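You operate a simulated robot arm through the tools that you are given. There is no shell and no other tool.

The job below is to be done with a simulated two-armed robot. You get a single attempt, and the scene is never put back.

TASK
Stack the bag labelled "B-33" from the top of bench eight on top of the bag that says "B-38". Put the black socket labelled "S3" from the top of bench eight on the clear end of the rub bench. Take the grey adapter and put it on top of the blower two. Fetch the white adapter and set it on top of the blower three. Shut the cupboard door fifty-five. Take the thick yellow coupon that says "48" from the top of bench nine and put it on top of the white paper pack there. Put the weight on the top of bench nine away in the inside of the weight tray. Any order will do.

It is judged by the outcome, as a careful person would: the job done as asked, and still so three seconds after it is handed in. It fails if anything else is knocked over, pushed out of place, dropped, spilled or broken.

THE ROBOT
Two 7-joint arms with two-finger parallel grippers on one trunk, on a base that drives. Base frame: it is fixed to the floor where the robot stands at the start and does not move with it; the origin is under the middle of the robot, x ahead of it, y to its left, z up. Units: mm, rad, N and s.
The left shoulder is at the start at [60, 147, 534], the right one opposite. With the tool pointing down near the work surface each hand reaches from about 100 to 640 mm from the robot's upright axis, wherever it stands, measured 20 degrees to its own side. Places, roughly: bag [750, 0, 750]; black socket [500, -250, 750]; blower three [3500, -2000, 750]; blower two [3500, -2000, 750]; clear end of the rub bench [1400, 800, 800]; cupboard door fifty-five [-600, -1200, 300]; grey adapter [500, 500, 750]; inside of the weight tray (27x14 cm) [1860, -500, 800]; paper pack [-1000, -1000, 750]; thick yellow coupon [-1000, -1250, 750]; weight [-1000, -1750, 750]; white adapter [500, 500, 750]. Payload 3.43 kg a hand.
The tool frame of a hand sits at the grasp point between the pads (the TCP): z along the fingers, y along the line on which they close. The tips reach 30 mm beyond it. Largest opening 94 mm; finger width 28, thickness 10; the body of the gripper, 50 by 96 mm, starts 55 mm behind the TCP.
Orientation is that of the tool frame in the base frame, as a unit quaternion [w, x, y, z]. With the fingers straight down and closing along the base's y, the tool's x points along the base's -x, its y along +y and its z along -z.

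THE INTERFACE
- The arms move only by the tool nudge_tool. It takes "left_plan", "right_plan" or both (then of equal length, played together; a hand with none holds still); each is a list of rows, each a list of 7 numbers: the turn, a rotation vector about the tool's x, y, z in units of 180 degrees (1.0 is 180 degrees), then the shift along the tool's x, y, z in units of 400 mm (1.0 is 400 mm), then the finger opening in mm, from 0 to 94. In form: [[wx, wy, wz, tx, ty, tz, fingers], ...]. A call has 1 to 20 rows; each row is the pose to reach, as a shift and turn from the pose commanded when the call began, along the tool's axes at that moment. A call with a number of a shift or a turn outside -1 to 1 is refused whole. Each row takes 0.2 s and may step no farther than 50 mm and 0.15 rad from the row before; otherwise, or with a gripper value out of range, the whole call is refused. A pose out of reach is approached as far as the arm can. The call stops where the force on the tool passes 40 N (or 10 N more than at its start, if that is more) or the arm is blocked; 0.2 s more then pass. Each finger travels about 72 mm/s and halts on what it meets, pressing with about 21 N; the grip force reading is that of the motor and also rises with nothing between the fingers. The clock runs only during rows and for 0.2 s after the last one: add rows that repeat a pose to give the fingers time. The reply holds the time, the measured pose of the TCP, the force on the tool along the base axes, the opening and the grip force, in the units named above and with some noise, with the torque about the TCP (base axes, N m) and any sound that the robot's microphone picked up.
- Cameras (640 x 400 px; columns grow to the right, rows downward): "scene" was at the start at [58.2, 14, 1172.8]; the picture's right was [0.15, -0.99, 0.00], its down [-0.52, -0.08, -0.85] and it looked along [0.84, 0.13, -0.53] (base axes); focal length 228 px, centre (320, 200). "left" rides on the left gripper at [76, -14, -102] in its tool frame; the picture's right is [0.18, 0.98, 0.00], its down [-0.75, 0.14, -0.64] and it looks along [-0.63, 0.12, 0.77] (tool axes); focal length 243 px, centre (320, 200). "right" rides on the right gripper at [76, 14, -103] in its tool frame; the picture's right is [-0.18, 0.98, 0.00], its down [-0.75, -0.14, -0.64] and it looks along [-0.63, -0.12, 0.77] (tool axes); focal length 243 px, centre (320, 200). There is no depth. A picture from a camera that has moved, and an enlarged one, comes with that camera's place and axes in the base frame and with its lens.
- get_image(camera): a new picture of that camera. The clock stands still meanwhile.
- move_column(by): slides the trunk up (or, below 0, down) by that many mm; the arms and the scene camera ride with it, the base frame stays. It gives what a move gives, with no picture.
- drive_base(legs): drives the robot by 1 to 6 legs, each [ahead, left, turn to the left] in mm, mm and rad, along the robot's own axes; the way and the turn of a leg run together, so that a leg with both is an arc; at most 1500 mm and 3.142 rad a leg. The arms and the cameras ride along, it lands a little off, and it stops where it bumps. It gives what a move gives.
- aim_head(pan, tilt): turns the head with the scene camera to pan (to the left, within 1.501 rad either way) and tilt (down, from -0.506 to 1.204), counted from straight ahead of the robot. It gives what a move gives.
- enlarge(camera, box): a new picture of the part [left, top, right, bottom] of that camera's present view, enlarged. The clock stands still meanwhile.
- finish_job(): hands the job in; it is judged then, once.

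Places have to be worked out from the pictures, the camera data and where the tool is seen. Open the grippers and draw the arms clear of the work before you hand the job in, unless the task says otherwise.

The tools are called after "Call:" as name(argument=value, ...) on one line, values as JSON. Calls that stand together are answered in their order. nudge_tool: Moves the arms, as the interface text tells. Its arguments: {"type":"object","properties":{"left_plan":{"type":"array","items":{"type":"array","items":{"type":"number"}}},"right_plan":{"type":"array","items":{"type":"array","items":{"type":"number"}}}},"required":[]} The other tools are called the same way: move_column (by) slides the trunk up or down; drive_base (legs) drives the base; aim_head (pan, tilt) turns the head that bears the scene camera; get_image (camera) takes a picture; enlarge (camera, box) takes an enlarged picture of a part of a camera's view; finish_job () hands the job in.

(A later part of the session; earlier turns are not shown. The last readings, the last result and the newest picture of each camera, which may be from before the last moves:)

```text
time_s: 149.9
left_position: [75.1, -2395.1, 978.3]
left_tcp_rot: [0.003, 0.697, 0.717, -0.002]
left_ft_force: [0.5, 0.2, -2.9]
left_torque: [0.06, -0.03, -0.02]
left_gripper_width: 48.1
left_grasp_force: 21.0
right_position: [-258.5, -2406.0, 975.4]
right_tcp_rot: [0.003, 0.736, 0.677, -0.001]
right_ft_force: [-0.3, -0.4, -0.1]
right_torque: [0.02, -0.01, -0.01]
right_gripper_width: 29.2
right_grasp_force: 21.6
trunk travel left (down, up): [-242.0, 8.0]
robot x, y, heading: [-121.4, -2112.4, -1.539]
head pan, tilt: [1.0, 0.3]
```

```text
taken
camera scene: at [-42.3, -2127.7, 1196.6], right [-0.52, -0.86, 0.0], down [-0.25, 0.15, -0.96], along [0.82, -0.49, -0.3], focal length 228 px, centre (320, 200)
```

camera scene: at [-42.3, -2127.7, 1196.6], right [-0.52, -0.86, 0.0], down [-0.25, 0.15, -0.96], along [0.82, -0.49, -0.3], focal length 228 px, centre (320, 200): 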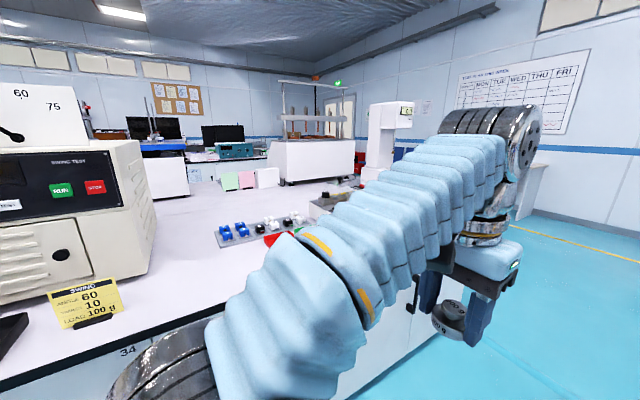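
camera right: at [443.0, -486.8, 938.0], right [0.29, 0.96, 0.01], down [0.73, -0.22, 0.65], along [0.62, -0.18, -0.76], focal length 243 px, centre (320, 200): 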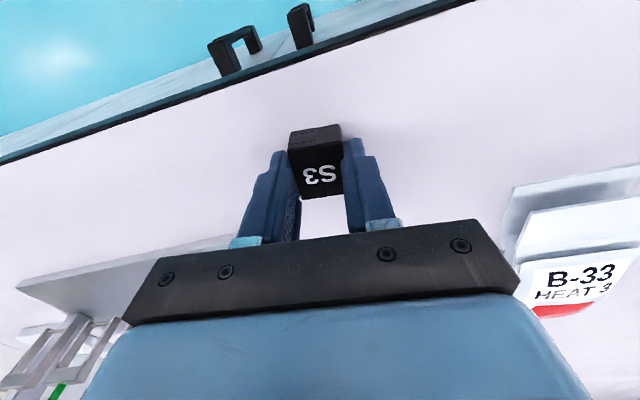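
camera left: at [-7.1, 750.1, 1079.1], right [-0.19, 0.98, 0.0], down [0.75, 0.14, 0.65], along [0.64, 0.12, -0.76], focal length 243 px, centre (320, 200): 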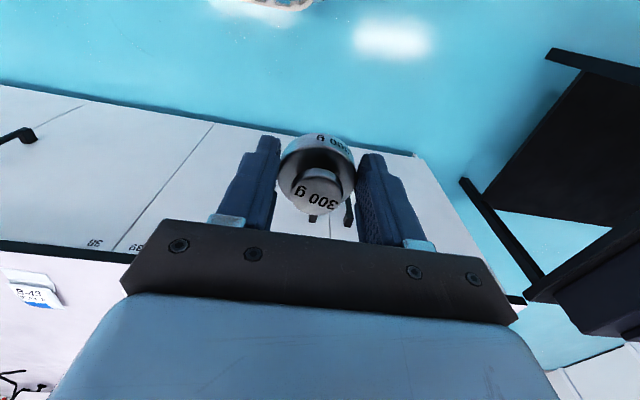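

Bench eight's right end is near y≈-3530 with open floor beyond. Drive past it, then turn to face +x.

Call:
drive_base(legs=[[0, 0, -0.03], [1000, 0, 0], [900, 0, 0], [0, 0, 1.571]])

Call:
aim_head(pan=0.0, tilt=0.35)

Call:
get_image(camera="scene")

Call:
aim_head(pan=0.9, tilt=0.3)

Call:
get_image(camera="scene")

```text
time_s: 163.6
left_position: [152.9, -3789.2, 977.0]
left_tcp_rot: [0.004, -0.015, 1.0, 0.001]
left_ft_force: [-0.2, -0.4, -2.1]
left_torque: [0.0, 0.05, -0.02]
left_gripper_width: 48.1
left_grasp_force: 20.9
right_position: [162.5, -4125.4, 975.9]
right_tcp_rot: [0.002, 0.042, 0.999, 0.002]
right_ft_force: [-0.3, -0.1, 0.0]
right_torque: [-0.02, -0.01, -0.02]
right_gripper_width: 29.0
right_grasp_force: 21.3
trunk travel left (down, up): [-242.0, 8.0]
robot x, y, heading: [-133.3, -3985.7, 0.028]
head pan, tilt: [1.0, 0.3]
```

```text
time_s: 164.8
left_position: [152.8, -3787.7, 978.7]
left_tcp_rot: [0.005, -0.015, 1.0, 0.0]
left_ft_force: [0.7, -1.2, -2.1]
left_torque: [0.0, 0.02, -0.04]
left_gripper_width: 48.2
left_grasp_force: 21.0
right_position: [163.6, -4124.0, 976.1]
right_tcp_rot: [0.003, 0.041, 0.999, 0.001]
right_ft_force: [0.1, -0.9, 0.1]
right_torque: [0.0, -0.02, -0.01]
right_gripper_width: 29.0
right_grasp_force: 21.3
trunk travel left (down, up): [-242.0, 8.0]
robot x, y, heading: [-131.1, -3989.1, 0.028]
head pan, tilt: [0.0, 0.351]
```

```text
taken
camera scene: at [-70.9, -3983.8, 1191.9], right [0.03, -1.0, 0.0], down [-0.34, -0.01, -0.94], along [0.94, 0.03, -0.34], focal length 228 px, centre (320, 200)
```

scene: 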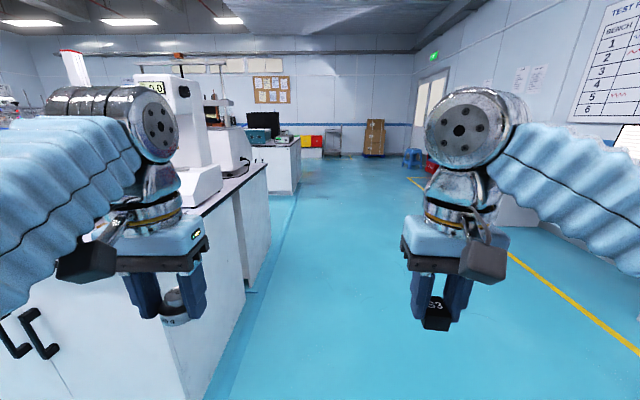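

```text
time_s: 166.1
left_position: [153.3, -3789.4, 978.5]
left_tcp_rot: [0.004, -0.015, 1.0, 0.0]
left_ft_force: [0.3, 0.1, -2.5]
left_torque: [-0.01, 0.05, 0.02]
left_gripper_width: 48.2
left_grasp_force: 20.6
right_position: [163.5, -4124.5, 976.1]
right_tcp_rot: [0.003, 0.043, 0.999, 0.002]
right_ft_force: [0.3, 0.5, -0.1]
right_torque: [-0.02, -0.02, 0.01]
right_gripper_width: 29.0
right_grasp_force: 20.5
trunk travel left (down, up): [-242.0, 8.0]
robot x, y, heading: [-133.7, -3984.6, 0.029]
head pan, tilt: [0.901, 0.3]
```

```text
taken
camera scene: at [-108.1, -3911.8, 1196.6], right [0.8, -0.6, 0.0], down [-0.18, -0.24, -0.96], along [0.57, 0.77, -0.3], focal length 228 px, centre (320, 200)
```

scene: 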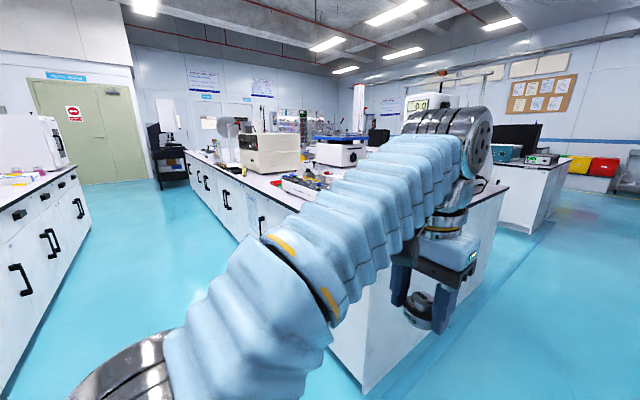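

Clear floor; drive along +x past bench eight's end, then look up the next aisle.

Call:
drive_base(legs=[[0, 0, -0.028], [1400, 0, 0], [1100, 0, 0]])

Call:
aim_head(pan=1.4, tilt=0.3)

Call:
get_image(camera="scene")

Call:
aim_head(pan=0.6, tilt=0.3)

Call:
get_image(camera="scene")

```text
time_s: 178.3
left_position: [2579.9, -3759.7, 977.2]
left_tcp_rot: [0.004, -0.01, 1.0, 0.0]
left_ft_force: [-0.8, -0.5, -3.5]
left_torque: [0.04, 0.03, 0.02]
left_gripper_width: 48.1
left_grasp_force: 20.9
right_position: [2586.8, -4095.5, 976.8]
right_tcp_rot: [0.003, 0.047, 0.999, 0.001]
right_ft_force: [-0.4, -0.1, 0.6]
right_torque: [0.03, 0.0, -0.01]
right_gripper_width: 29.0
right_grasp_force: 21.2
trunk travel left (down, up): [-242.0, 8.0]
robot x, y, heading: [2291.0, -3955.0, 0.019]
head pan, tilt: [0.901, 0.3]
```

```text
time_s: 179.2
left_position: [2580.6, -3758.8, 977.9]
left_tcp_rot: [0.005, -0.01, 1.0, 0.0]
left_ft_force: [0.0, -0.3, -2.4]
left_torque: [0.04, 0.0, 0.04]
left_gripper_width: 48.0
left_grasp_force: 21.1
right_position: [2587.8, -4095.7, 975.3]
right_tcp_rot: [0.003, 0.048, 0.999, 0.002]
right_ft_force: [0.1, -0.2, -0.2]
right_torque: [0.0, -0.01, -0.02]
right_gripper_width: 29.1
right_grasp_force: 21.1
trunk travel left (down, up): [-242.0, 8.0]
robot x, y, heading: [2294.6, -3950.9, 0.018]
head pan, tilt: [1.4, 0.3]
```

```text
taken
camera scene: at [2276.2, -3861.7, 1196.6], right [0.99, -0.15, 0.0], down [-0.04, -0.29, -0.96], along [0.14, 0.94, -0.3], focal length 228 px, centre (320, 200)
```

scene: 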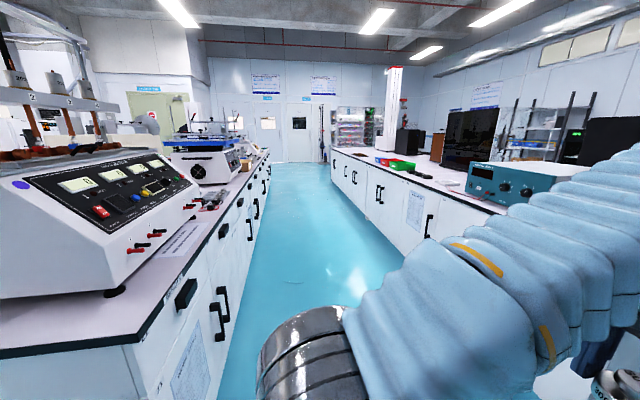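

```text
time_s: 180.4
left_position: [2581.0, -3759.5, 978.3]
left_tcp_rot: [0.004, -0.01, 1.0, 0.0]
left_ft_force: [0.0, 0.1, -3.4]
left_torque: [-0.03, 0.05, 0.01]
left_gripper_width: 48.1
left_grasp_force: 21.2
right_position: [2587.8, -4096.2, 976.0]
right_tcp_rot: [0.003, 0.047, 0.999, 0.002]
right_ft_force: [-0.8, 0.2, -0.3]
right_torque: [0.01, 0.01, -0.02]
right_gripper_width: 29.2
right_grasp_force: 21.4
trunk travel left (down, up): [-242.0, 8.0]
robot x, y, heading: [2294.3, -3952.8, 0.019]
head pan, tilt: [0.6, 0.3]
```

```text
taken
camera scene: at [2338.0, -3899.7, 1196.6], right [0.58, -0.81, 0.0], down [-0.24, -0.17, -0.96], along [0.78, 0.56, -0.3], focal length 228 px, centre (320, 200)
```

scene: 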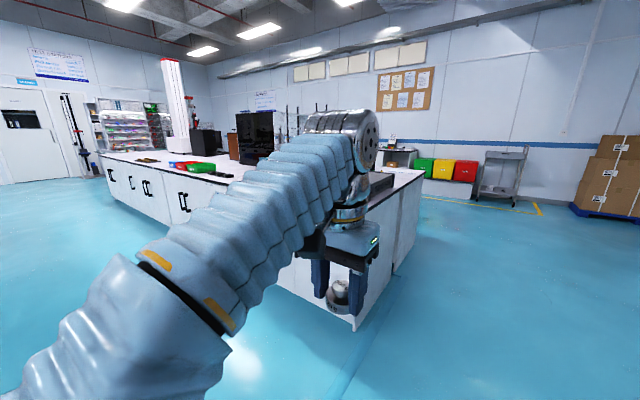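

The aisle between bench eight's back (x≈1870) and the next bench (x≈3318) is clear. Drive up it and observe both sides.

Call:
drive_base(legs=[[200, 0, 0], [0, 0, 1.552], [1500, 0, 0], [600, 0, 0]])

Call:
aim_head(pan=-0.8, tilt=0.3)

Call:
get_image(camera="scene")

Call:
aim_head(pan=0.6, tilt=0.3)

Call:
get_image(camera="scene")

Call:
aim_head(pan=0.0, tilt=0.3)

Call:
get_image(camera="scene")

```text
time_s: 195.7
left_position: [2199.9, -1596.3, 977.2]
left_tcp_rot: [-0.003, 0.736, -0.677, -0.002]
left_ft_force: [0.8, -0.8, -2.4]
left_torque: [-0.03, 0.01, 0.06]
left_gripper_width: 48.1
left_grasp_force: 20.7
right_position: [2534.1, -1569.4, 975.6]
right_tcp_rot: [0.0, -0.696, 0.718, 0.002]
right_ft_force: [-0.5, -0.3, 0.7]
right_torque: [0.01, 0.02, -0.01]
right_gripper_width: 28.9
right_grasp_force: 20.7
trunk travel left (down, up): [-242.0, 8.0]
robot x, y, heading: [2410.6, -1873.0, 1.653]
head pan, tilt: [0.6, 0.3]
```

```text
time_s: 197.2
left_position: [2199.1, -1596.7, 979.0]
left_tcp_rot: [-0.003, 0.736, -0.677, -0.003]
left_ft_force: [0.2, 0.4, -3.1]
left_torque: [-0.04, 0.02, -0.03]
left_gripper_width: 48.1
left_grasp_force: 20.9
right_position: [2534.6, -1569.7, 975.9]
right_tcp_rot: [0.001, -0.696, 0.718, 0.003]
right_ft_force: [0.6, 0.9, -0.5]
right_torque: [-0.04, 0.01, 0.01]
right_gripper_width: 29.1
right_grasp_force: 21.2
trunk travel left (down, up): [-242.0, 8.0]
robot x, y, heading: [2412.7, -1870.6, 1.656]
head pan, tilt: [-0.799, 0.3]
```

```text
taken
camera scene: at [2475.0, -1831.7, 1196.6], right [0.75, -0.66, 0.0], down [-0.19, -0.22, -0.96], along [0.63, 0.72, -0.3], focal length 228 px, centre (320, 200)
```

scene: 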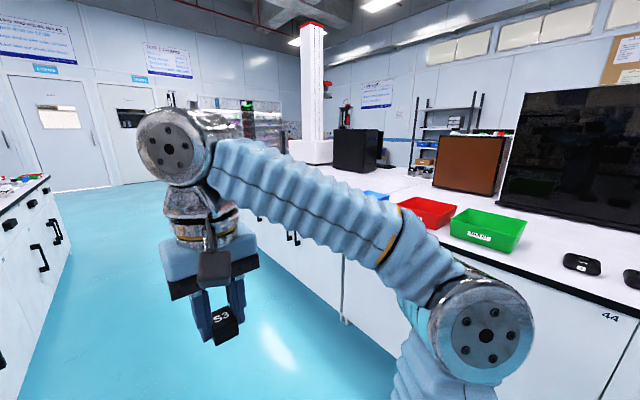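

```text
time_s: 198.8
left_position: [2199.7, -1597.3, 977.7]
left_tcp_rot: [-0.003, 0.737, -0.676, -0.003]
left_ft_force: [-0.7, 0.3, -2.5]
left_torque: [0.0, -0.02, 0.01]
left_gripper_width: 48.1
left_grasp_force: 21.5
right_position: [2533.0, -1569.3, 976.0]
right_tcp_rot: [0.0, -0.696, 0.718, 0.002]
right_ft_force: [-0.4, 0.0, -0.5]
right_torque: [0.02, 0.0, -0.01]
right_gripper_width: 29.2
right_grasp_force: 20.9
trunk travel left (down, up): [-242.0, 8.0]
robot x, y, heading: [2411.8, -1874.5, 1.653]
head pan, tilt: [0.6, 0.3]
```

```text
taken
camera scene: at [2354.8, -1829.7, 1196.6], right [0.78, 0.63, 0.0], down [0.19, -0.23, -0.96], along [-0.6, 0.74, -0.3], focal length 228 px, centre (320, 200)
```

scene: 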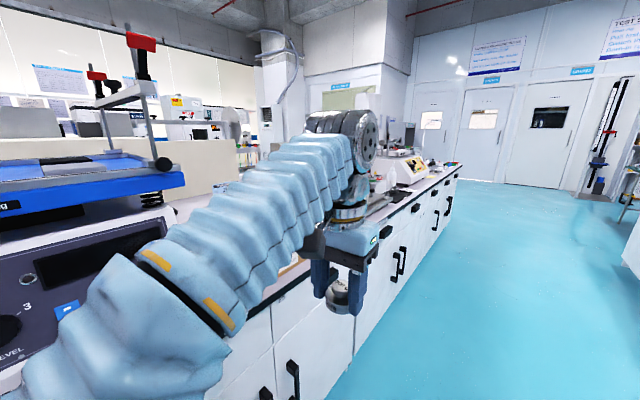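

```text
time_s: 199.8
left_position: [2201.2, -1596.1, 978.3]
left_tcp_rot: [-0.002, 0.736, -0.677, -0.004]
left_ft_force: [-0.3, -0.7, -2.9]
left_torque: [-0.02, 0.01, 0.0]
left_gripper_width: 48.1
left_grasp_force: 21.0
right_position: [2534.7, -1569.5, 976.1]
right_tcp_rot: [0.001, -0.696, 0.718, 0.004]
right_ft_force: [0.1, -0.3, -0.2]
right_torque: [0.02, -0.02, -0.01]
right_gripper_width: 29.2
right_grasp_force: 21.1
trunk travel left (down, up): [-242.0, 8.0]
robot x, y, heading: [2413.5, -1869.1, 1.655]
head pan, tilt: [0.0, 0.3]
```

```text
taken
camera scene: at [2405.9, -1809.2, 1196.6], right [1.0, 0.08, 0.0], down [0.02, -0.29, -0.96], along [-0.08, 0.95, -0.3], focal length 228 px, centre (320, 200)
```

scene: 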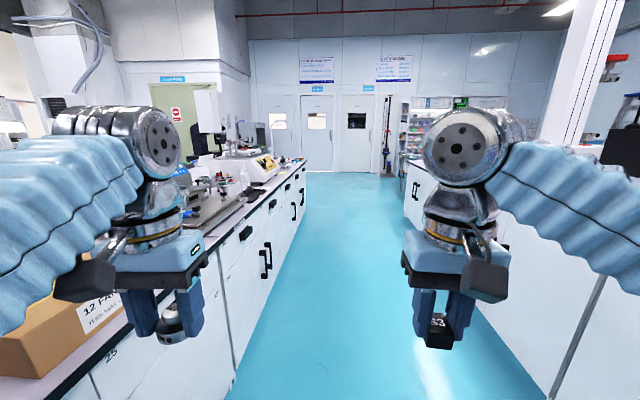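

Black boxes on the right bench near (3430,-1900) may be the blowers; zoom in on them.

Call:
aim_head(pan=-1.4, tilt=0.4)

Call:
get_image(camera="scene")

Call:
enlarge(camera="scene", box=[240, 120, 480, 270])

```text
time_s: 201.3
left_position: [2199.8, -1598.4, 978.0]
left_tcp_rot: [-0.003, 0.735, -0.678, -0.003]
left_ft_force: [-0.1, -0.8, -2.3]
left_torque: [-0.03, 0.03, 0.0]
left_gripper_width: 48.2
left_grasp_force: 21.3
right_position: [2534.2, -1570.7, 975.0]
right_tcp_rot: [0.001, -0.696, 0.718, 0.003]
right_ft_force: [0.2, 0.9, -0.2]
right_torque: [0.06, -0.03, -0.02]
right_gripper_width: 29.1
right_grasp_force: 21.0
trunk travel left (down, up): [-242.0, 8.0]
robot x, y, heading: [2410.6, -1874.0, 1.659]
head pan, tilt: [-1.4, 0.4]
```

```text
taken
camera scene: at [2503.4, -1878.9, 1187.4], right [0.25, -0.97, 0.0], down [-0.38, -0.1, -0.92], along [0.89, 0.23, -0.39], focal length 228 px, centre (320, 200)
```

scene: 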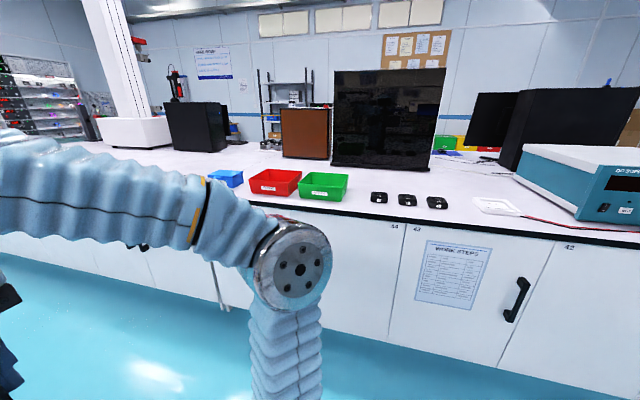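

```text
2.67 times, centred on (360, 195) of scene
camera zoom: at [2503.4, -1878.9, 1187.4], right [0.25, -0.97, 0.0], down [-0.38, -0.1, -0.92], along [0.89, 0.23, -0.39], focal length 607 px, centre (213, 213)
```

zoom: 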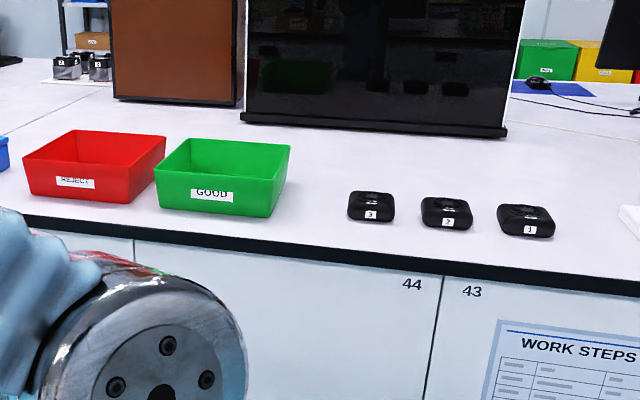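

The three black boxes are blowers 3, 2, 1 (at y ≈ -1895, -2012, -2127; x≈3446). Now go on to y≈-550 and face bench eight's back side.

Call:
drive_base(legs=[[0, 0, -0.085], [1320, 0, 0], [0, 0, 1.571]])

Call:
aim_head(pan=0.0, tilt=0.45)

Call:
get_image(camera="scene")

Call:
aim_head(pan=-0.8, tilt=0.4)

Call:
get_image(camera="scene")

```text
time_s: 212.3
left_position: [2137.0, -741.7, 978.9]
left_tcp_rot: [0.0, 1.0, -0.004, -0.005]
left_ft_force: [0.1, 0.2, -2.2]
left_torque: [-0.01, -0.03, 0.01]
left_gripper_width: 48.2
left_grasp_force: 20.3
right_position: [2140.4, -404.4, 974.5]
right_tcp_rot: [0.001, 0.998, -0.061, -0.002]
right_ft_force: [0.3, -0.7, -0.3]
right_torque: [-0.01, 0.0, 0.0]
right_gripper_width: 29.2
right_grasp_force: 21.6
trunk travel left (down, up): [-242.0, 8.0]
robot x, y, heading: [2434.4, -558.5, 3.137]
head pan, tilt: [-1.4, 0.4]
```

```text
time_s: 213.8
left_position: [2137.5, -742.0, 978.5]
left_tcp_rot: [0.0, 1.0, -0.003, -0.004]
left_ft_force: [0.0, 0.8, -2.4]
left_torque: [0.01, -0.03, -0.02]
left_gripper_width: 47.9
left_grasp_force: 21.2
right_position: [2141.2, -406.0, 975.3]
right_tcp_rot: [0.001, 0.998, -0.062, -0.003]
right_ft_force: [0.4, 1.3, -0.9]
right_torque: [-0.01, -0.02, -0.02]
right_gripper_width: 29.3
right_grasp_force: 21.0
trunk travel left (down, up): [-242.0, 8.0]
robot x, y, heading: [2430.6, -554.5, 3.13]
head pan, tilt: [0.0, 0.45]
```

```text
taken
camera scene: at [2369.2, -554.5, 1182.7], right [0.01, 1.0, 0.0], down [0.44, 0.0, -0.9], along [-0.9, 0.01, -0.44], focal length 228 px, centre (320, 200)
```

scene: 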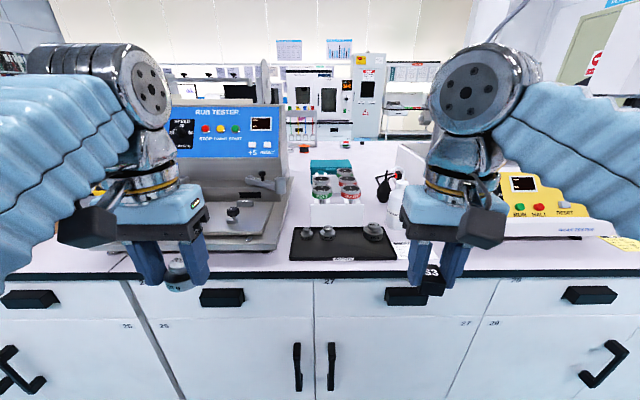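

```text
time_s: 214.9
left_position: [2139.2, -740.8, 977.4]
left_tcp_rot: [-0.001, 1.0, -0.004, -0.004]
left_ft_force: [0.7, -0.8, -3.4]
left_torque: [0.0, -0.02, -0.02]
left_gripper_width: 48.0
left_grasp_force: 21.0
right_position: [2140.6, -405.3, 975.5]
right_tcp_rot: [0.002, 0.998, -0.062, -0.002]
right_ft_force: [-0.5, -1.1, -0.1]
right_torque: [0.0, -0.02, 0.04]
right_gripper_width: 29.0
right_grasp_force: 21.2
trunk travel left (down, up): [-242.0, 8.0]
robot x, y, heading: [2428.8, -553.7, 3.136]
head pan, tilt: [-0.799, 0.4]
```

```text
taken
camera scene: at [2397.1, -488.4, 1187.4], right [0.72, 0.69, 0.0], down [0.27, -0.28, -0.92], along [-0.64, 0.67, -0.39], focal length 228 px, centre (320, 200)
```

scene: 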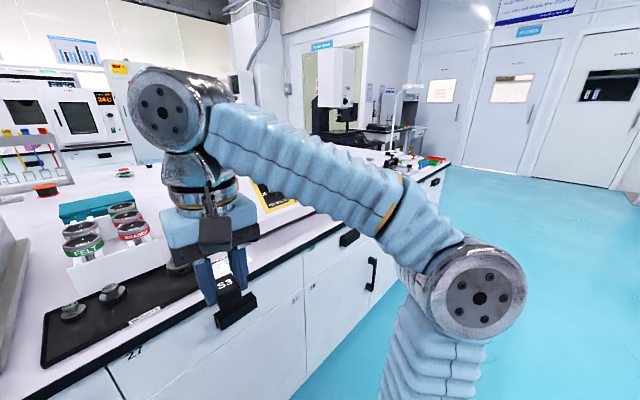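

The black tray with weights near (1858,-490) is the weight tray. Zoom in.

Call:
aim_head(pan=0.0, tilt=0.55)

Call:
enlarge(camera="scene", box=[270, 150, 430, 250])

Call:
get_image(camera="scene")

```text
time_s: 216.1
left_position: [2137.5, -741.3, 978.1]
left_tcp_rot: [0.0, 1.0, -0.003, -0.004]
left_ft_force: [-0.1, 0.6, -2.7]
left_torque: [0.0, -0.01, 0.01]
left_gripper_width: 48.1
left_grasp_force: 21.4
right_position: [2140.8, -404.4, 975.6]
right_tcp_rot: [0.002, 0.998, -0.061, -0.003]
right_ft_force: [-0.3, -0.3, -0.7]
right_torque: [-0.02, -0.02, -0.01]
right_gripper_width: 28.9
right_grasp_force: 20.7
trunk travel left (down, up): [-242.0, 8.0]
robot x, y, heading: [2430.9, -558.0, 3.134]
head pan, tilt: [0.0, 0.55]
```

```text
4.00 times, centred on (350, 200) of scene
camera zoom: at [2371.3, -554.5, 1173.6], right [0.01, 1.0, 0.0], down [0.52, 0.0, -0.85], along [-0.85, 0.01, -0.52], focal length 910 px, centre (200, 200)
```

zoom: 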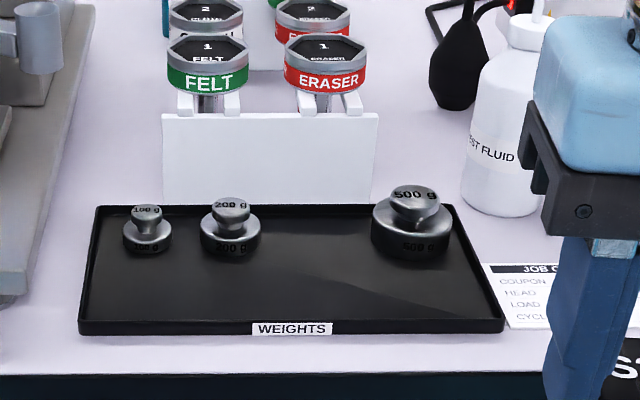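

```text
taken
camera scene: at [2371.3, -554.5, 1173.6], right [0.01, 1.0, 0.0], down [0.52, 0.0, -0.85], along [-0.85, 0.01, -0.52], focal length 228 px, centre (320, 200)
```

scene: 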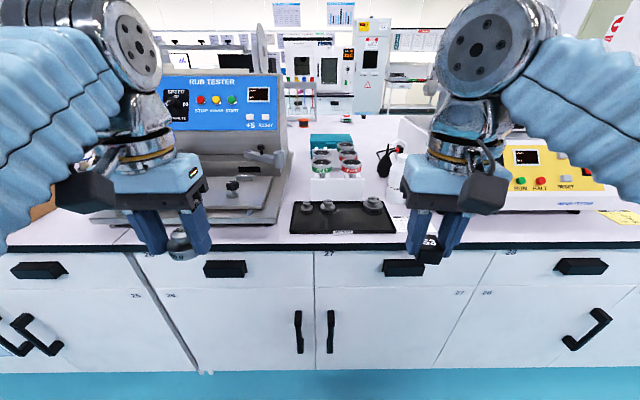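

The free space is in front of the gap between the 200 g and 500 g: about (1888,-465), tray floor just above 800. Shift the base so the left hand lines up, then extend over the tray.

Call:
drive_base(legs=[[40, -276, 0]])

Call:
nudge_tool(left_plan=[[0, 0, 0, -0.1, 0, 0, 34], [0, 0, 0, -0.2, 0, 0, 34], [0, 0, 0, -0.3, 0, 0, 34], [0, 0, 0, -0.4, 0, 0.04, 34], [0, 0, 0, -0.46, 0, 0.1, 34]])

Call:
get_image(camera="scene")

Call:
get_image(camera="left")

```text
time_s: 218.0
left_position: [2101.1, -462.0, 977.5]
left_tcp_rot: [0.0, 1.0, -0.006, -0.004]
left_ft_force: [0.7, -0.1, -3.0]
left_torque: [-0.02, -0.04, -0.01]
left_gripper_width: 48.0
left_grasp_force: 20.9
right_position: [2105.4, -126.7, 974.6]
right_tcp_rot: [0.001, 0.998, -0.062, -0.003]
right_ft_force: [0.3, -0.1, 0.6]
right_torque: [-0.02, 0.0, -0.04]
right_gripper_width: 29.0
right_grasp_force: 21.3
trunk travel left (down, up): [-242.0, 8.0]
robot x, y, heading: [2390.9, -275.9, 3.128]
head pan, tilt: [0.0, 0.55]
```

```text
time_s: 219.2
left_position: [1916.3, -459.7, 938.2]
left_tcp_rot: [0.001, 1.0, -0.006, -0.005]
left_ft_force: [-0.3, -0.6, -2.9]
left_torque: [0.01, -0.04, -0.01]
left_gripper_width: 48.2
left_grasp_force: 21.1
right_position: [2104.4, -126.1, 975.8]
right_tcp_rot: [0.002, 0.998, -0.063, -0.003]
right_ft_force: [0.0, 1.0, -0.4]
right_torque: [-0.03, 0.02, 0.0]
right_gripper_width: 29.1
right_grasp_force: 20.6
trunk travel left (down, up): [-242.0, 8.0]
robot x, y, heading: [2394.0, -276.4, 3.13]
head pan, tilt: [0.0, 0.55]
```

```text
taken
camera scene: at [2334.7, -276.5, 1173.6], right [0.01, 1.0, 0.0], down [0.52, -0.01, -0.85], along [-0.85, 0.01, -0.52], focal length 228 px, centre (320, 200)
```

scene: 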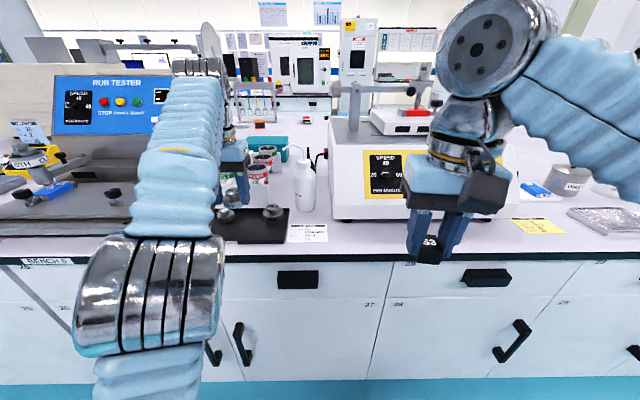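

```text
taken
camera left: at [1992.1, -447.6, 1039.3], right [0.17, -0.98, 0.0], down [-0.75, -0.13, 0.65], along [-0.64, -0.11, -0.76], focal length 243 px, centre (320, 200)
```

left: 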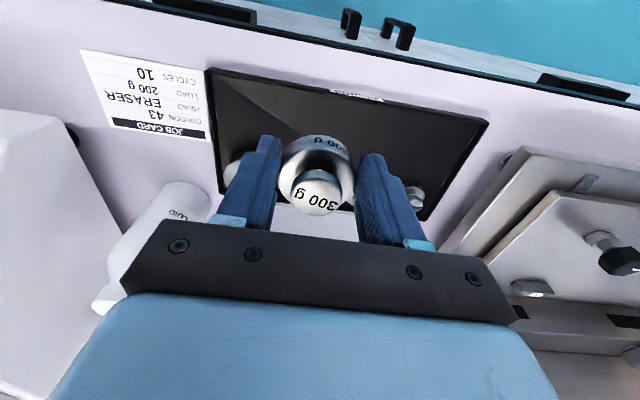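

Position is right; extend to x≈1888 and descend to ~10 mm above the tray floor.

Call:
nudge_tool(left_plan=[[0, 0, 0, -0.04, 0.005, 0.05, 34], [0, 0, 0, -0.07, 0.01, 0.12, 34], [0, 0, 0, -0.07, 0.01, 0.19, 34], [0, 0, 0, -0.07, 0.01, 0.215, 34]])

Call:
get_image(camera="left")

Call:
enlarge(camera="scene", box=[180, 150, 340, 270])

```text
time_s: 220.2
left_position: [1888.7, -466.3, 851.1]
left_tcp_rot: [0.0, 1.0, -0.005, -0.005]
left_ft_force: [0.5, 0.1, -3.2]
left_torque: [-0.01, 0.0, 0.03]
left_gripper_width: 48.0
left_grasp_force: 21.6
right_position: [2106.4, -127.0, 974.8]
right_tcp_rot: [0.002, 0.998, -0.063, -0.003]
right_ft_force: [-0.6, 0.3, 0.3]
right_torque: [0.0, -0.02, 0.0]
right_gripper_width: 29.1
right_grasp_force: 20.8
trunk travel left (down, up): [-242.0, 8.0]
robot x, y, heading: [2394.9, -275.3, 3.136]
head pan, tilt: [0.0, 0.55]
```

```text
taken
camera left: at [1965.5, -451.8, 953.8], right [0.17, -0.98, 0.0], down [-0.75, -0.13, 0.65], along [-0.64, -0.11, -0.76], focal length 243 px, centre (320, 200)
```

left: 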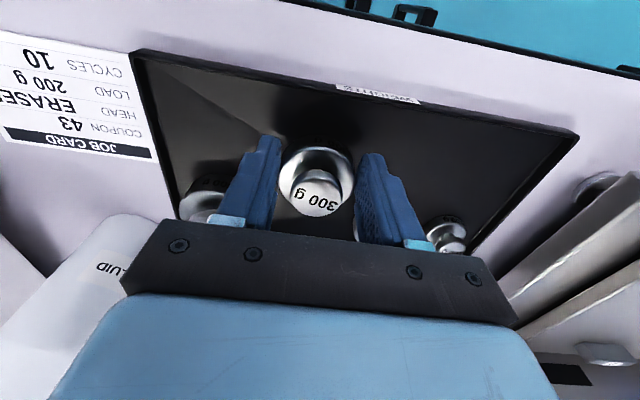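

```text
3.33 times, centred on (260, 210) of scene
camera zoom: at [2334.6, -276.4, 1173.6], right [0.01, 1.0, 0.0], down [0.52, -0.01, -0.85], along [-0.85, 0.01, -0.52], focal length 758 px, centre (520, 167)
```

zoom: 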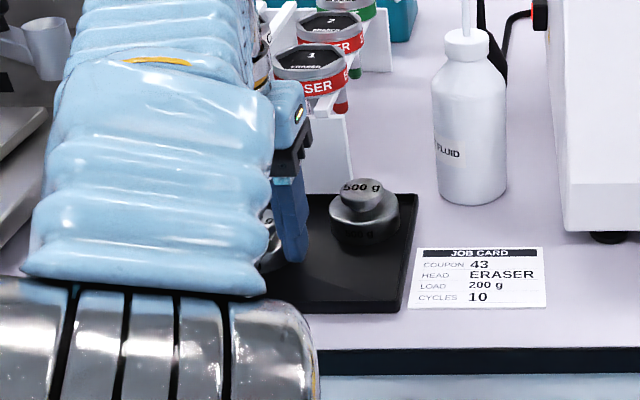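

Clear on both sides. Lower until contact.

Call:
nudge_tool(left_plan=[[0, 0, 0, 0, 0, 0.01, 34], [0, 0, 0, 0, 0, 0.018, 34], [0, 0, 0, 0, 0, 0.023, 34]])

```text
time_s: 221.0
left_position: [1888.0, -464.1, 845.0]
left_tcp_rot: [0.0, 1.0, -0.006, -0.005]
left_ft_force: [0.2, 0.3, -2.7]
left_torque: [0.0, -0.03, -0.03]
left_gripper_width: 48.1
left_grasp_force: 20.9
right_position: [2106.2, -126.5, 975.8]
right_tcp_rot: [0.001, 0.998, -0.063, -0.003]
right_ft_force: [-0.4, -0.4, -0.2]
right_torque: [0.02, 0.0, 0.0]
right_gripper_width: 29.1
right_grasp_force: 20.5
trunk travel left (down, up): [-242.0, 8.0]
robot x, y, heading: [2397.1, -275.1, 3.129]
head pan, tilt: [0.0, 0.55]
```

No contact yet; continue gently.

Call:
nudge_tool(left_plan=[[0, 0, 0, 0, 0, 0.005, 34], [0, 0, 0, 0, 0, 0.01, 34]])

```text
time_s: 221.6
left_position: [1887.5, -464.3, 840.5]
left_tcp_rot: [0.0, 1.0, -0.005, -0.004]
left_ft_force: [-0.2, 0.3, -2.8]
left_torque: [-0.01, -0.07, -0.01]
left_gripper_width: 48.1
left_grasp_force: 21.0
right_position: [2104.1, -127.1, 975.3]
right_tcp_rot: [0.001, 0.998, -0.062, -0.002]
right_ft_force: [-0.7, -0.3, -0.2]
right_torque: [0.0, 0.0, 0.03]
right_gripper_width: 29.2
right_grasp_force: 20.9
trunk travel left (down, up): [-242.0, 8.0]
robot x, y, heading: [2394.3, -276.1, 3.126]
head pan, tilt: [0.0, 0.55]
```

Call:
nudge_tool(left_plan=[[0, 0, 0, 0, 0, 0.005, 34], [0, 0, 0, 0, 0, 0.01, 34]])

```text
time_s: 222.2
left_position: [1888.0, -463.6, 837.3]
left_tcp_rot: [-0.001, 1.0, -0.007, -0.006]
left_ft_force: [-3.8, 1.0, 16.7]
left_torque: [0.04, 0.28, -0.05]
left_gripper_width: 48.4
left_grasp_force: 21.2
right_position: [2106.1, -125.5, 975.0]
right_tcp_rot: [0.003, 0.998, -0.063, -0.004]
right_ft_force: [-0.2, -0.3, -0.1]
right_torque: [0.0, -0.01, 0.03]
right_gripper_width: 29.0
right_grasp_force: 20.5
trunk travel left (down, up): [-242.0, 8.0]
robot x, y, heading: [2394.2, -278.4, 3.131]
head pan, tilt: [0.0, 0.55]
```

Contact (≈17 N) on the tray floor. Release and rise straight up.

Call:
nudge_tool(left_plan=[[0, 0, 0, 0, 0, -0.003, 46], [0, 0, 0, 0, 0, -0.003, 52], [0, 0, 0, 0, 0, -0.003, 58], [0, 0, 0, 0, 0, -0.003, 60], [0, 0, 0, 0, 0, -0.06, 60], [0, 0, 0, 0, 0, -0.15, 60], [0, 0, 0, 0, 0, -0.25, 60], [0, 0, 0, 0.03, 0, -0.34, 60], [0, 0, 0, 0.13, 0, -0.35, 80], [0, 0, 0, 0.23, 0, -0.35, 94], [0, 0, 0, 0.33, 0, -0.35, 94], [0, 0, 0, 0.43, 0, -0.35, 94], [0, 0, 0, 0.53, 0, -0.35, 94]])

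Call:
get_image(camera="scene")

Call:
enlarge(camera="scene", box=[180, 170, 340, 270])

```text
time_s: 225.0
left_position: [2100.7, -466.8, 971.5]
left_tcp_rot: [0.0, 1.0, -0.005, -0.004]
left_ft_force: [-0.4, 0.4, 0.1]
left_torque: [0.03, -0.05, -0.02]
left_gripper_width: 93.7
left_grasp_force: 0.0
left hand out of reach, approached as far as the arm can: row 8
right_position: [2104.1, -127.1, 976.3]
right_tcp_rot: [0.001, 0.998, -0.063, -0.002]
right_ft_force: [-0.7, -0.2, -0.4]
right_torque: [-0.02, -0.02, -0.02]
right_gripper_width: 29.1
right_grasp_force: 21.3
trunk travel left (down, up): [-242.0, 8.0]
robot x, y, heading: [2394.4, -276.1, 3.133]
head pan, tilt: [0.0, 0.55]
```

```text
taken
camera scene: at [2334.6, -276.5, 1173.6], right [0.01, 1.0, 0.0], down [0.52, -0.01, -0.85], along [-0.85, 0.01, -0.52], focal length 228 px, centre (320, 200)
```

scene: 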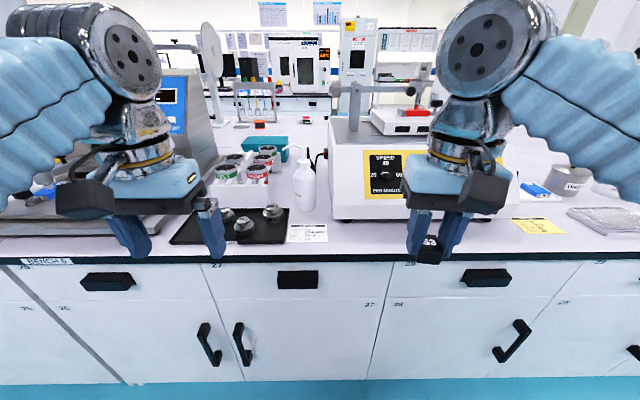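

```text
4.00 times, centred on (260, 220) of scene
camera zoom: at [2334.6, -276.5, 1173.6], right [0.01, 1.0, 0.0], down [0.52, -0.01, -0.85], along [-0.85, 0.01, -0.52], focal length 910 px, centre (560, 120)
```

zoom: 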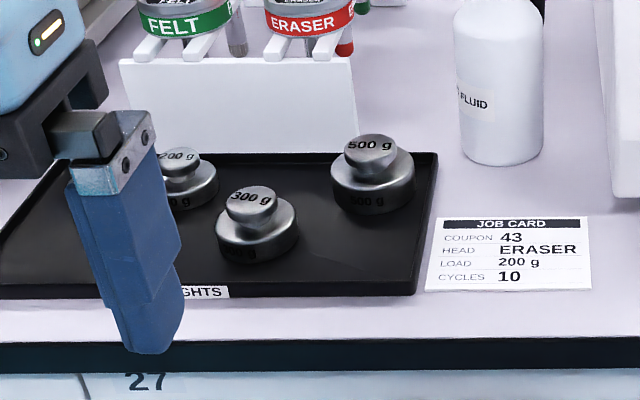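

The weight is in the tray. Now find the rub bench: zoom on the bench sign at left and look to the right.

Call:
enlarge(camera="scene", box=[0, 230, 140, 300])

Call:
drive_base(legs=[[0, -900, 0]])

Call:
get_image(camera="scene")

```text
4.57 times, centred on (70, 265) of scene
camera zoom: at [2334.6, -276.5, 1173.6], right [0.01, 1.0, 0.0], down [0.52, -0.01, -0.85], along [-0.85, 0.01, -0.52], focal length 1040 px, centre (1463, -97)
```

zoom: 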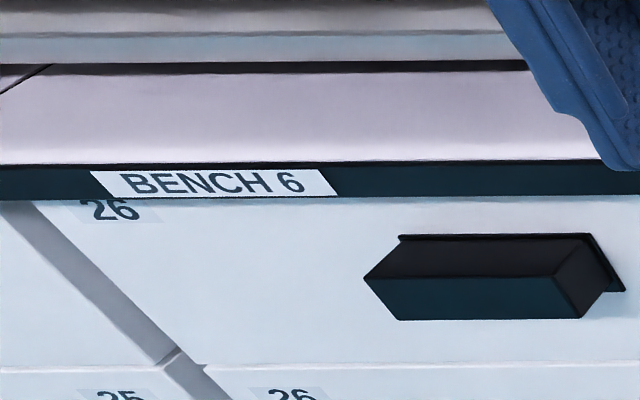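

```text
time_s: 229.8
left_position: [2119.6, 448.1, 972.4]
left_tcp_rot: [0.001, 1.0, -0.021, -0.004]
left_ft_force: [0.0, 0.0, 0.5]
left_torque: [0.04, 0.03, 0.0]
left_gripper_width: 94.0
left_grasp_force: 0.1
right_position: [2134.9, 787.0, 975.5]
right_tcp_rot: [0.002, 0.997, -0.079, -0.003]
right_ft_force: [-0.8, -0.4, 0.1]
right_torque: [-0.02, 0.03, 0.04]
right_gripper_width: 28.9
right_grasp_force: 20.9
trunk travel left (down, up): [-242.0, 8.0]
robot x, y, heading: [2417.8, 628.4, 3.095]
head pan, tilt: [0.0, 0.55]
```

```text
taken
camera scene: at [2359.9, 629.8, 1173.6], right [0.04, 1.0, 0.0], down [0.52, -0.02, -0.85], along [-0.85, 0.04, -0.52], focal length 228 px, centre (320, 200)
```

scene: 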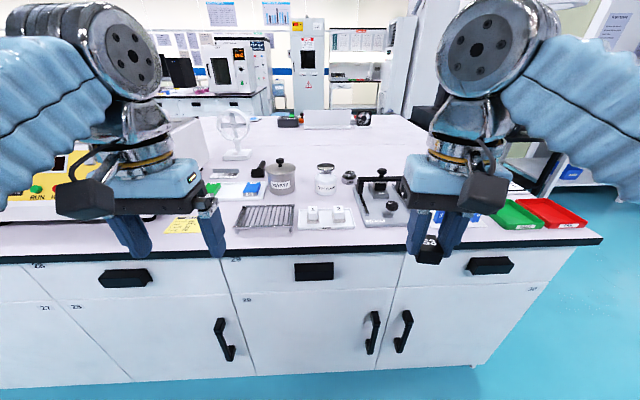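

I'm facing the back row ("Bench 6", the one with the RUB TESTER). The clear surface lies behind the items around (1400,800). Look at details and at the +y end of the island.

Call:
enlarge(camera="scene", box=[190, 90, 430, 240])

Call:
aim_head(pan=-0.8, tilt=0.4)

Call:
get_image(camera="scene")

Call:
get_image(camera="right")

```text
2.67 times, centred on (310, 165) of scene
camera zoom: at [2359.9, 629.8, 1173.6], right [0.04, 1.0, 0.0], down [0.52, -0.02, -0.85], along [-0.85, 0.04, -0.52], focal length 607 px, centre (347, 293)
```

zoom: 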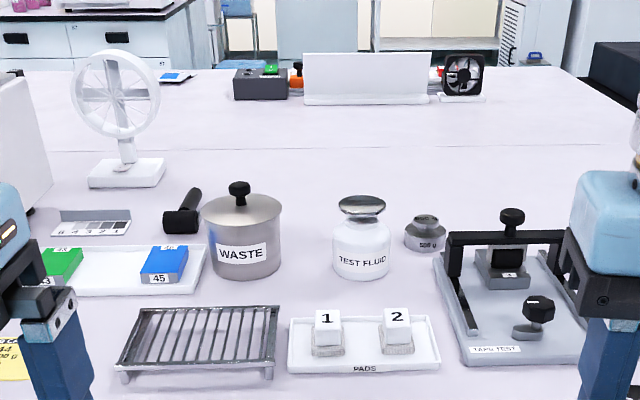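

```text
time_s: 230.9
left_position: [2119.7, 446.7, 973.1]
left_tcp_rot: [-0.001, 1.0, -0.022, -0.004]
left_ft_force: [-0.9, -0.1, 0.6]
left_torque: [-0.05, -0.04, 0.0]
left_gripper_width: 94.0
left_grasp_force: 0.2
right_position: [2135.6, 787.5, 975.8]
right_tcp_rot: [0.002, 0.997, -0.079, -0.003]
right_ft_force: [-0.5, 0.3, -0.6]
right_torque: [-0.01, -0.03, 0.01]
right_gripper_width: 29.0
right_grasp_force: 20.7
trunk travel left (down, up): [-242.0, 8.0]
robot x, y, heading: [2418.6, 627.6, 3.097]
head pan, tilt: [-0.799, 0.4]
```

```text
taken
camera scene: at [2387.9, 695.0, 1187.4], right [0.75, 0.67, 0.0], down [0.26, -0.29, -0.92], along [-0.61, 0.69, -0.39], focal length 228 px, centre (320, 200)
```

scene: 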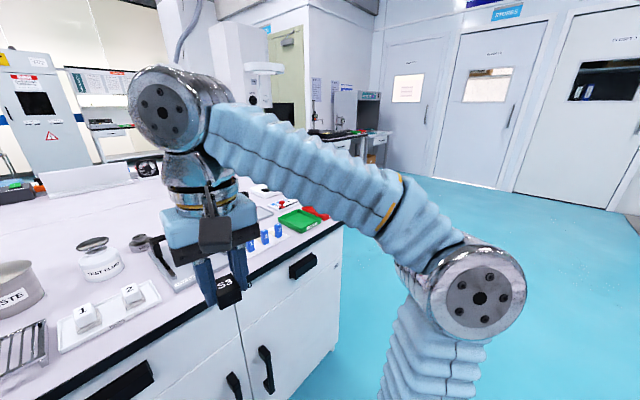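

```text
taken
camera right: at [2209.4, 761.6, 1077.4], right [-0.34, -0.94, 0.01], down [-0.72, 0.26, 0.65], along [-0.61, 0.21, -0.76], focal length 243 px, centre (320, 200)
```

right: 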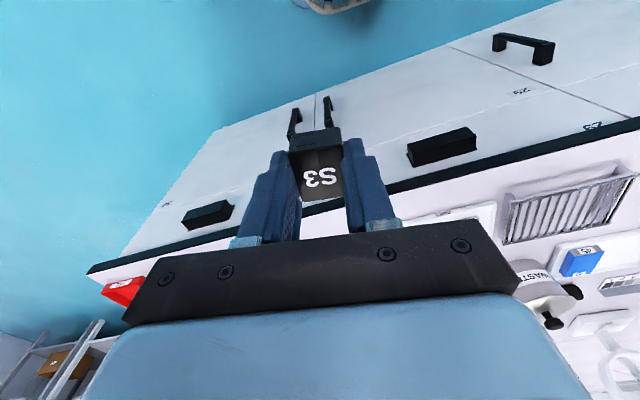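

Move past the island's +y end and look along it.

Call:
drive_base(legs=[[0, 0, 0.045], [0, -1050, 0]])

Call:
aim_head(pan=0.0, tilt=0.5)

Call:
get_image(camera="scene")

Call:
aim_head(pan=0.5, tilt=0.4)

Call:
get_image(camera="scene")

```text
time_s: 236.8
left_position: [2133.2, 1507.5, 971.1]
left_tcp_rot: [0.0, 1.0, -0.008, -0.004]
left_ft_force: [0.3, -0.5, 0.3]
left_torque: [0.01, -0.02, 0.0]
left_gripper_width: 94.0
left_grasp_force: 0.0
right_position: [2139.8, 1846.2, 975.5]
right_tcp_rot: [0.001, 0.998, -0.066, -0.003]
right_ft_force: [0.8, -0.8, 0.5]
right_torque: [0.01, 0.03, -0.01]
right_gripper_width: 29.3
right_grasp_force: 21.2
trunk travel left (down, up): [-242.0, 8.0]
robot x, y, heading: [2431.4, 1693.4, 3.122]
head pan, tilt: [-0.799, 0.4]
```

```text
time_s: 237.9
left_position: [2133.6, 1505.9, 973.1]
left_tcp_rot: [0.0, 1.0, -0.008, -0.005]
left_ft_force: [0.3, 1.0, 0.1]
left_torque: [-0.02, 0.0, 0.0]
left_gripper_width: 93.9
left_grasp_force: 0.1
right_position: [2140.5, 1847.4, 975.2]
right_tcp_rot: [0.001, 0.998, -0.065, -0.003]
right_ft_force: [-1.0, 0.2, -0.3]
right_torque: [-0.03, 0.01, -0.01]
right_gripper_width: 29.1
right_grasp_force: 21.2
trunk travel left (down, up): [-242.0, 8.0]
robot x, y, heading: [2429.4, 1695.4, 3.124]
head pan, tilt: [0.0, 0.499]
```

```text
taken
camera scene: at [2367.9, 1695.2, 1178.2], right [0.02, 1.0, 0.0], down [0.48, -0.01, -0.88], along [-0.88, 0.02, -0.48], focal length 228 px, centre (320, 200)
```

scene: 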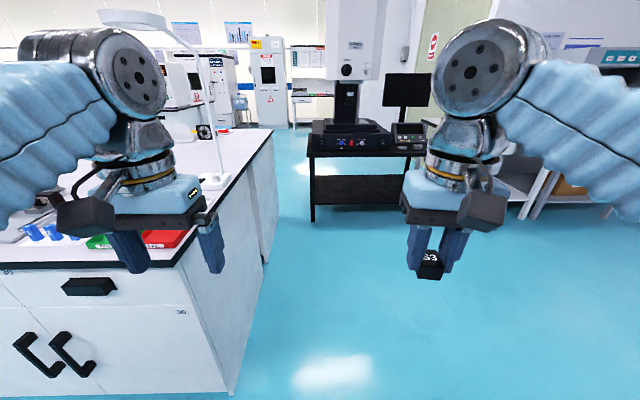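

```text
time_s: 238.9
left_position: [2133.5, 1507.6, 971.6]
left_tcp_rot: [-0.001, 1.0, -0.008, -0.004]
left_ft_force: [-0.3, -0.4, 0.6]
left_torque: [-0.03, 0.03, -0.01]
left_gripper_width: 94.2
left_grasp_force: 0.0
right_position: [2139.6, 1846.6, 976.3]
right_tcp_rot: [0.001, 0.998, -0.066, -0.002]
right_ft_force: [-1.4, 0.3, -0.2]
right_torque: [-0.03, 0.01, -0.02]
right_gripper_width: 29.2
right_grasp_force: 20.5
trunk travel left (down, up): [-242.0, 8.0]
robot x, y, heading: [2430.9, 1693.4, 3.128]
head pan, tilt: [0.499, 0.4]
```

```text
taken
camera scene: at [2376.7, 1650.7, 1187.3], right [-0.46, 0.89, 0.0], down [0.35, 0.18, -0.92], along [-0.82, -0.43, -0.39], focal length 228 px, centre (320, 200)
```

scene: 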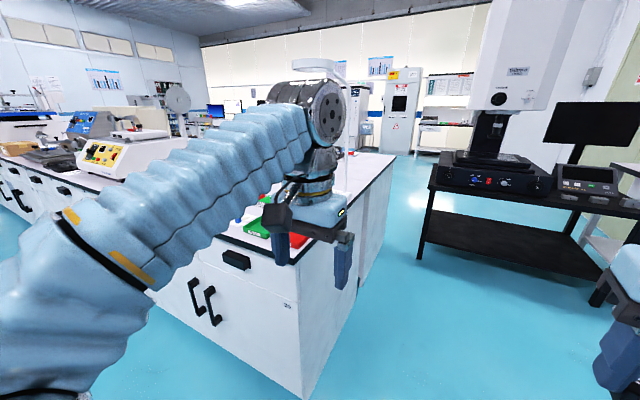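

The +y end is accessible (machine table stands at x<~950). I'll drive there, turn to face the bench end (-y) and inspect, including the lamp.

Call:
drive_base(legs=[[0, -160, 0.015], [950, 0, 0], [0, 0, 1.571]])

Call:
aim_head(pan=0.0, tilt=0.5)

Call:
get_image(camera="scene")

Call:
get_image(camera="right")

Call:
get_image(camera="left")

```text
time_s: 248.7
left_position: [1699.6, 1572.3, 971.8]
left_tcp_rot: [0.003, 0.687, 0.726, -0.004]
left_ft_force: [0.1, 0.5, 0.3]
left_torque: [0.0, 0.0, 0.05]
left_gripper_width: 93.8
left_grasp_force: 0.1
right_position: [1360.3, 1556.2, 976.2]
right_tcp_rot: [0.003, 0.729, 0.685, -0.002]
right_ft_force: [0.8, -0.3, -1.5]
right_torque: [0.02, 0.0, 0.0]
right_gripper_width: 28.8
right_grasp_force: 20.9
trunk travel left (down, up): [-242.0, 8.0]
robot x, y, heading: [1495.3, 1852.0, -1.512]
head pan, tilt: [0.499, 0.4]
```

```text
time_s: 249.7
left_position: [1699.7, 1573.4, 971.1]
left_tcp_rot: [0.004, 0.687, 0.726, -0.003]
left_ft_force: [0.1, 1.1, -0.1]
left_torque: [0.01, -0.01, 0.01]
left_gripper_width: 94.3
left_grasp_force: 0.0
right_position: [1360.6, 1555.9, 974.6]
right_tcp_rot: [0.003, 0.729, 0.685, -0.001]
right_ft_force: [0.3, 0.0, -1.0]
right_torque: [0.02, -0.02, -0.02]
right_gripper_width: 29.1
right_grasp_force: 20.7
trunk travel left (down, up): [-242.0, 8.0]
robot x, y, heading: [1494.5, 1854.1, -1.517]
head pan, tilt: [0.0, 0.499]
```

```text
taken
camera scene: at [1494.7, 1794.3, 1178.2], right [-1.0, -0.05, 0.0], down [-0.03, 0.48, -0.88], along [0.05, -0.88, -0.48], focal length 228 px, centre (320, 200)
```

scene: 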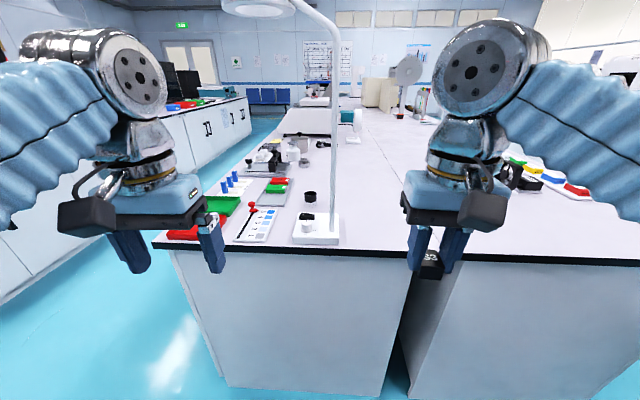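

```text
taken
camera right: at [1379.3, 1631.7, 1077.4], right [0.97, -0.24, 0.01], down [-0.19, -0.74, 0.65], along [-0.15, -0.63, -0.76], focal length 243 px, centre (320, 200)
```

right: 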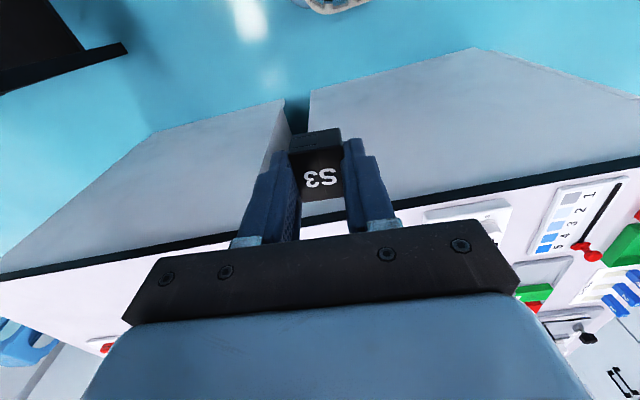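

```text
taken
camera left: at [1680.9, 1649.7, 1072.9], right [0.97, 0.24, 0.0], down [0.18, -0.74, 0.65], along [0.15, -0.63, -0.76], focal length 243 px, centre (320, 200)
```

left: 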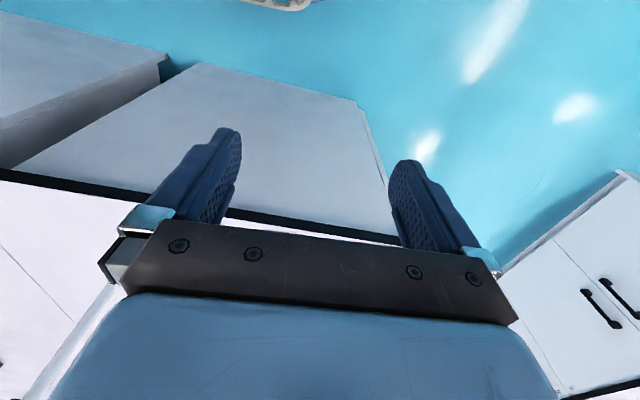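

The clear surface is right of the lamp (x≈1220–1460). I'll check my base's front extent by looking down, to know how close I can park.

Call:
aim_head(pan=0.0, tilt=1.2)

Call:
get_image(camera="scene")

```text
time_s: 250.7
left_position: [1699.4, 1574.0, 971.9]
left_tcp_rot: [0.003, 0.688, 0.726, -0.003]
left_ft_force: [0.0, -0.3, 0.9]
left_torque: [0.0, 0.03, 0.0]
left_gripper_width: 94.1
left_grasp_force: 0.1
right_position: [1359.2, 1555.5, 975.5]
right_tcp_rot: [0.003, 0.728, 0.686, -0.001]
right_ft_force: [0.6, 0.0, 0.0]
right_torque: [0.03, 0.01, 0.0]
right_gripper_width: 29.2
right_grasp_force: 21.4
trunk travel left (down, up): [-242.0, 8.0]
robot x, y, heading: [1489.4, 1858.0, -1.514]
head pan, tilt: [0.0, 1.201]
```

```text
taken
camera scene: at [1492.8, 1829.2, 1124.6], right [-1.0, -0.05, 0.0], down [-0.05, 0.93, -0.36], along [0.02, -0.36, -0.93], focal length 228 px, centre (320, 200)
```

scene: 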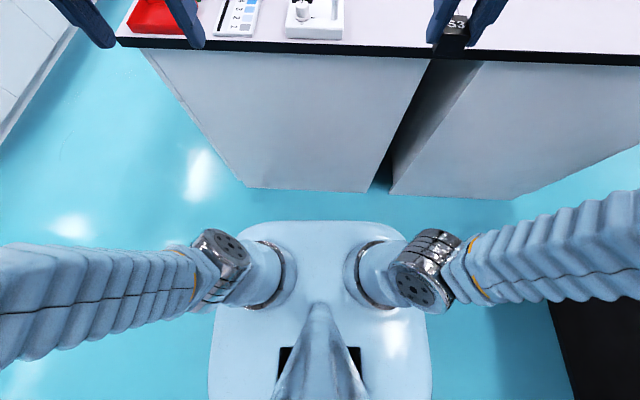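

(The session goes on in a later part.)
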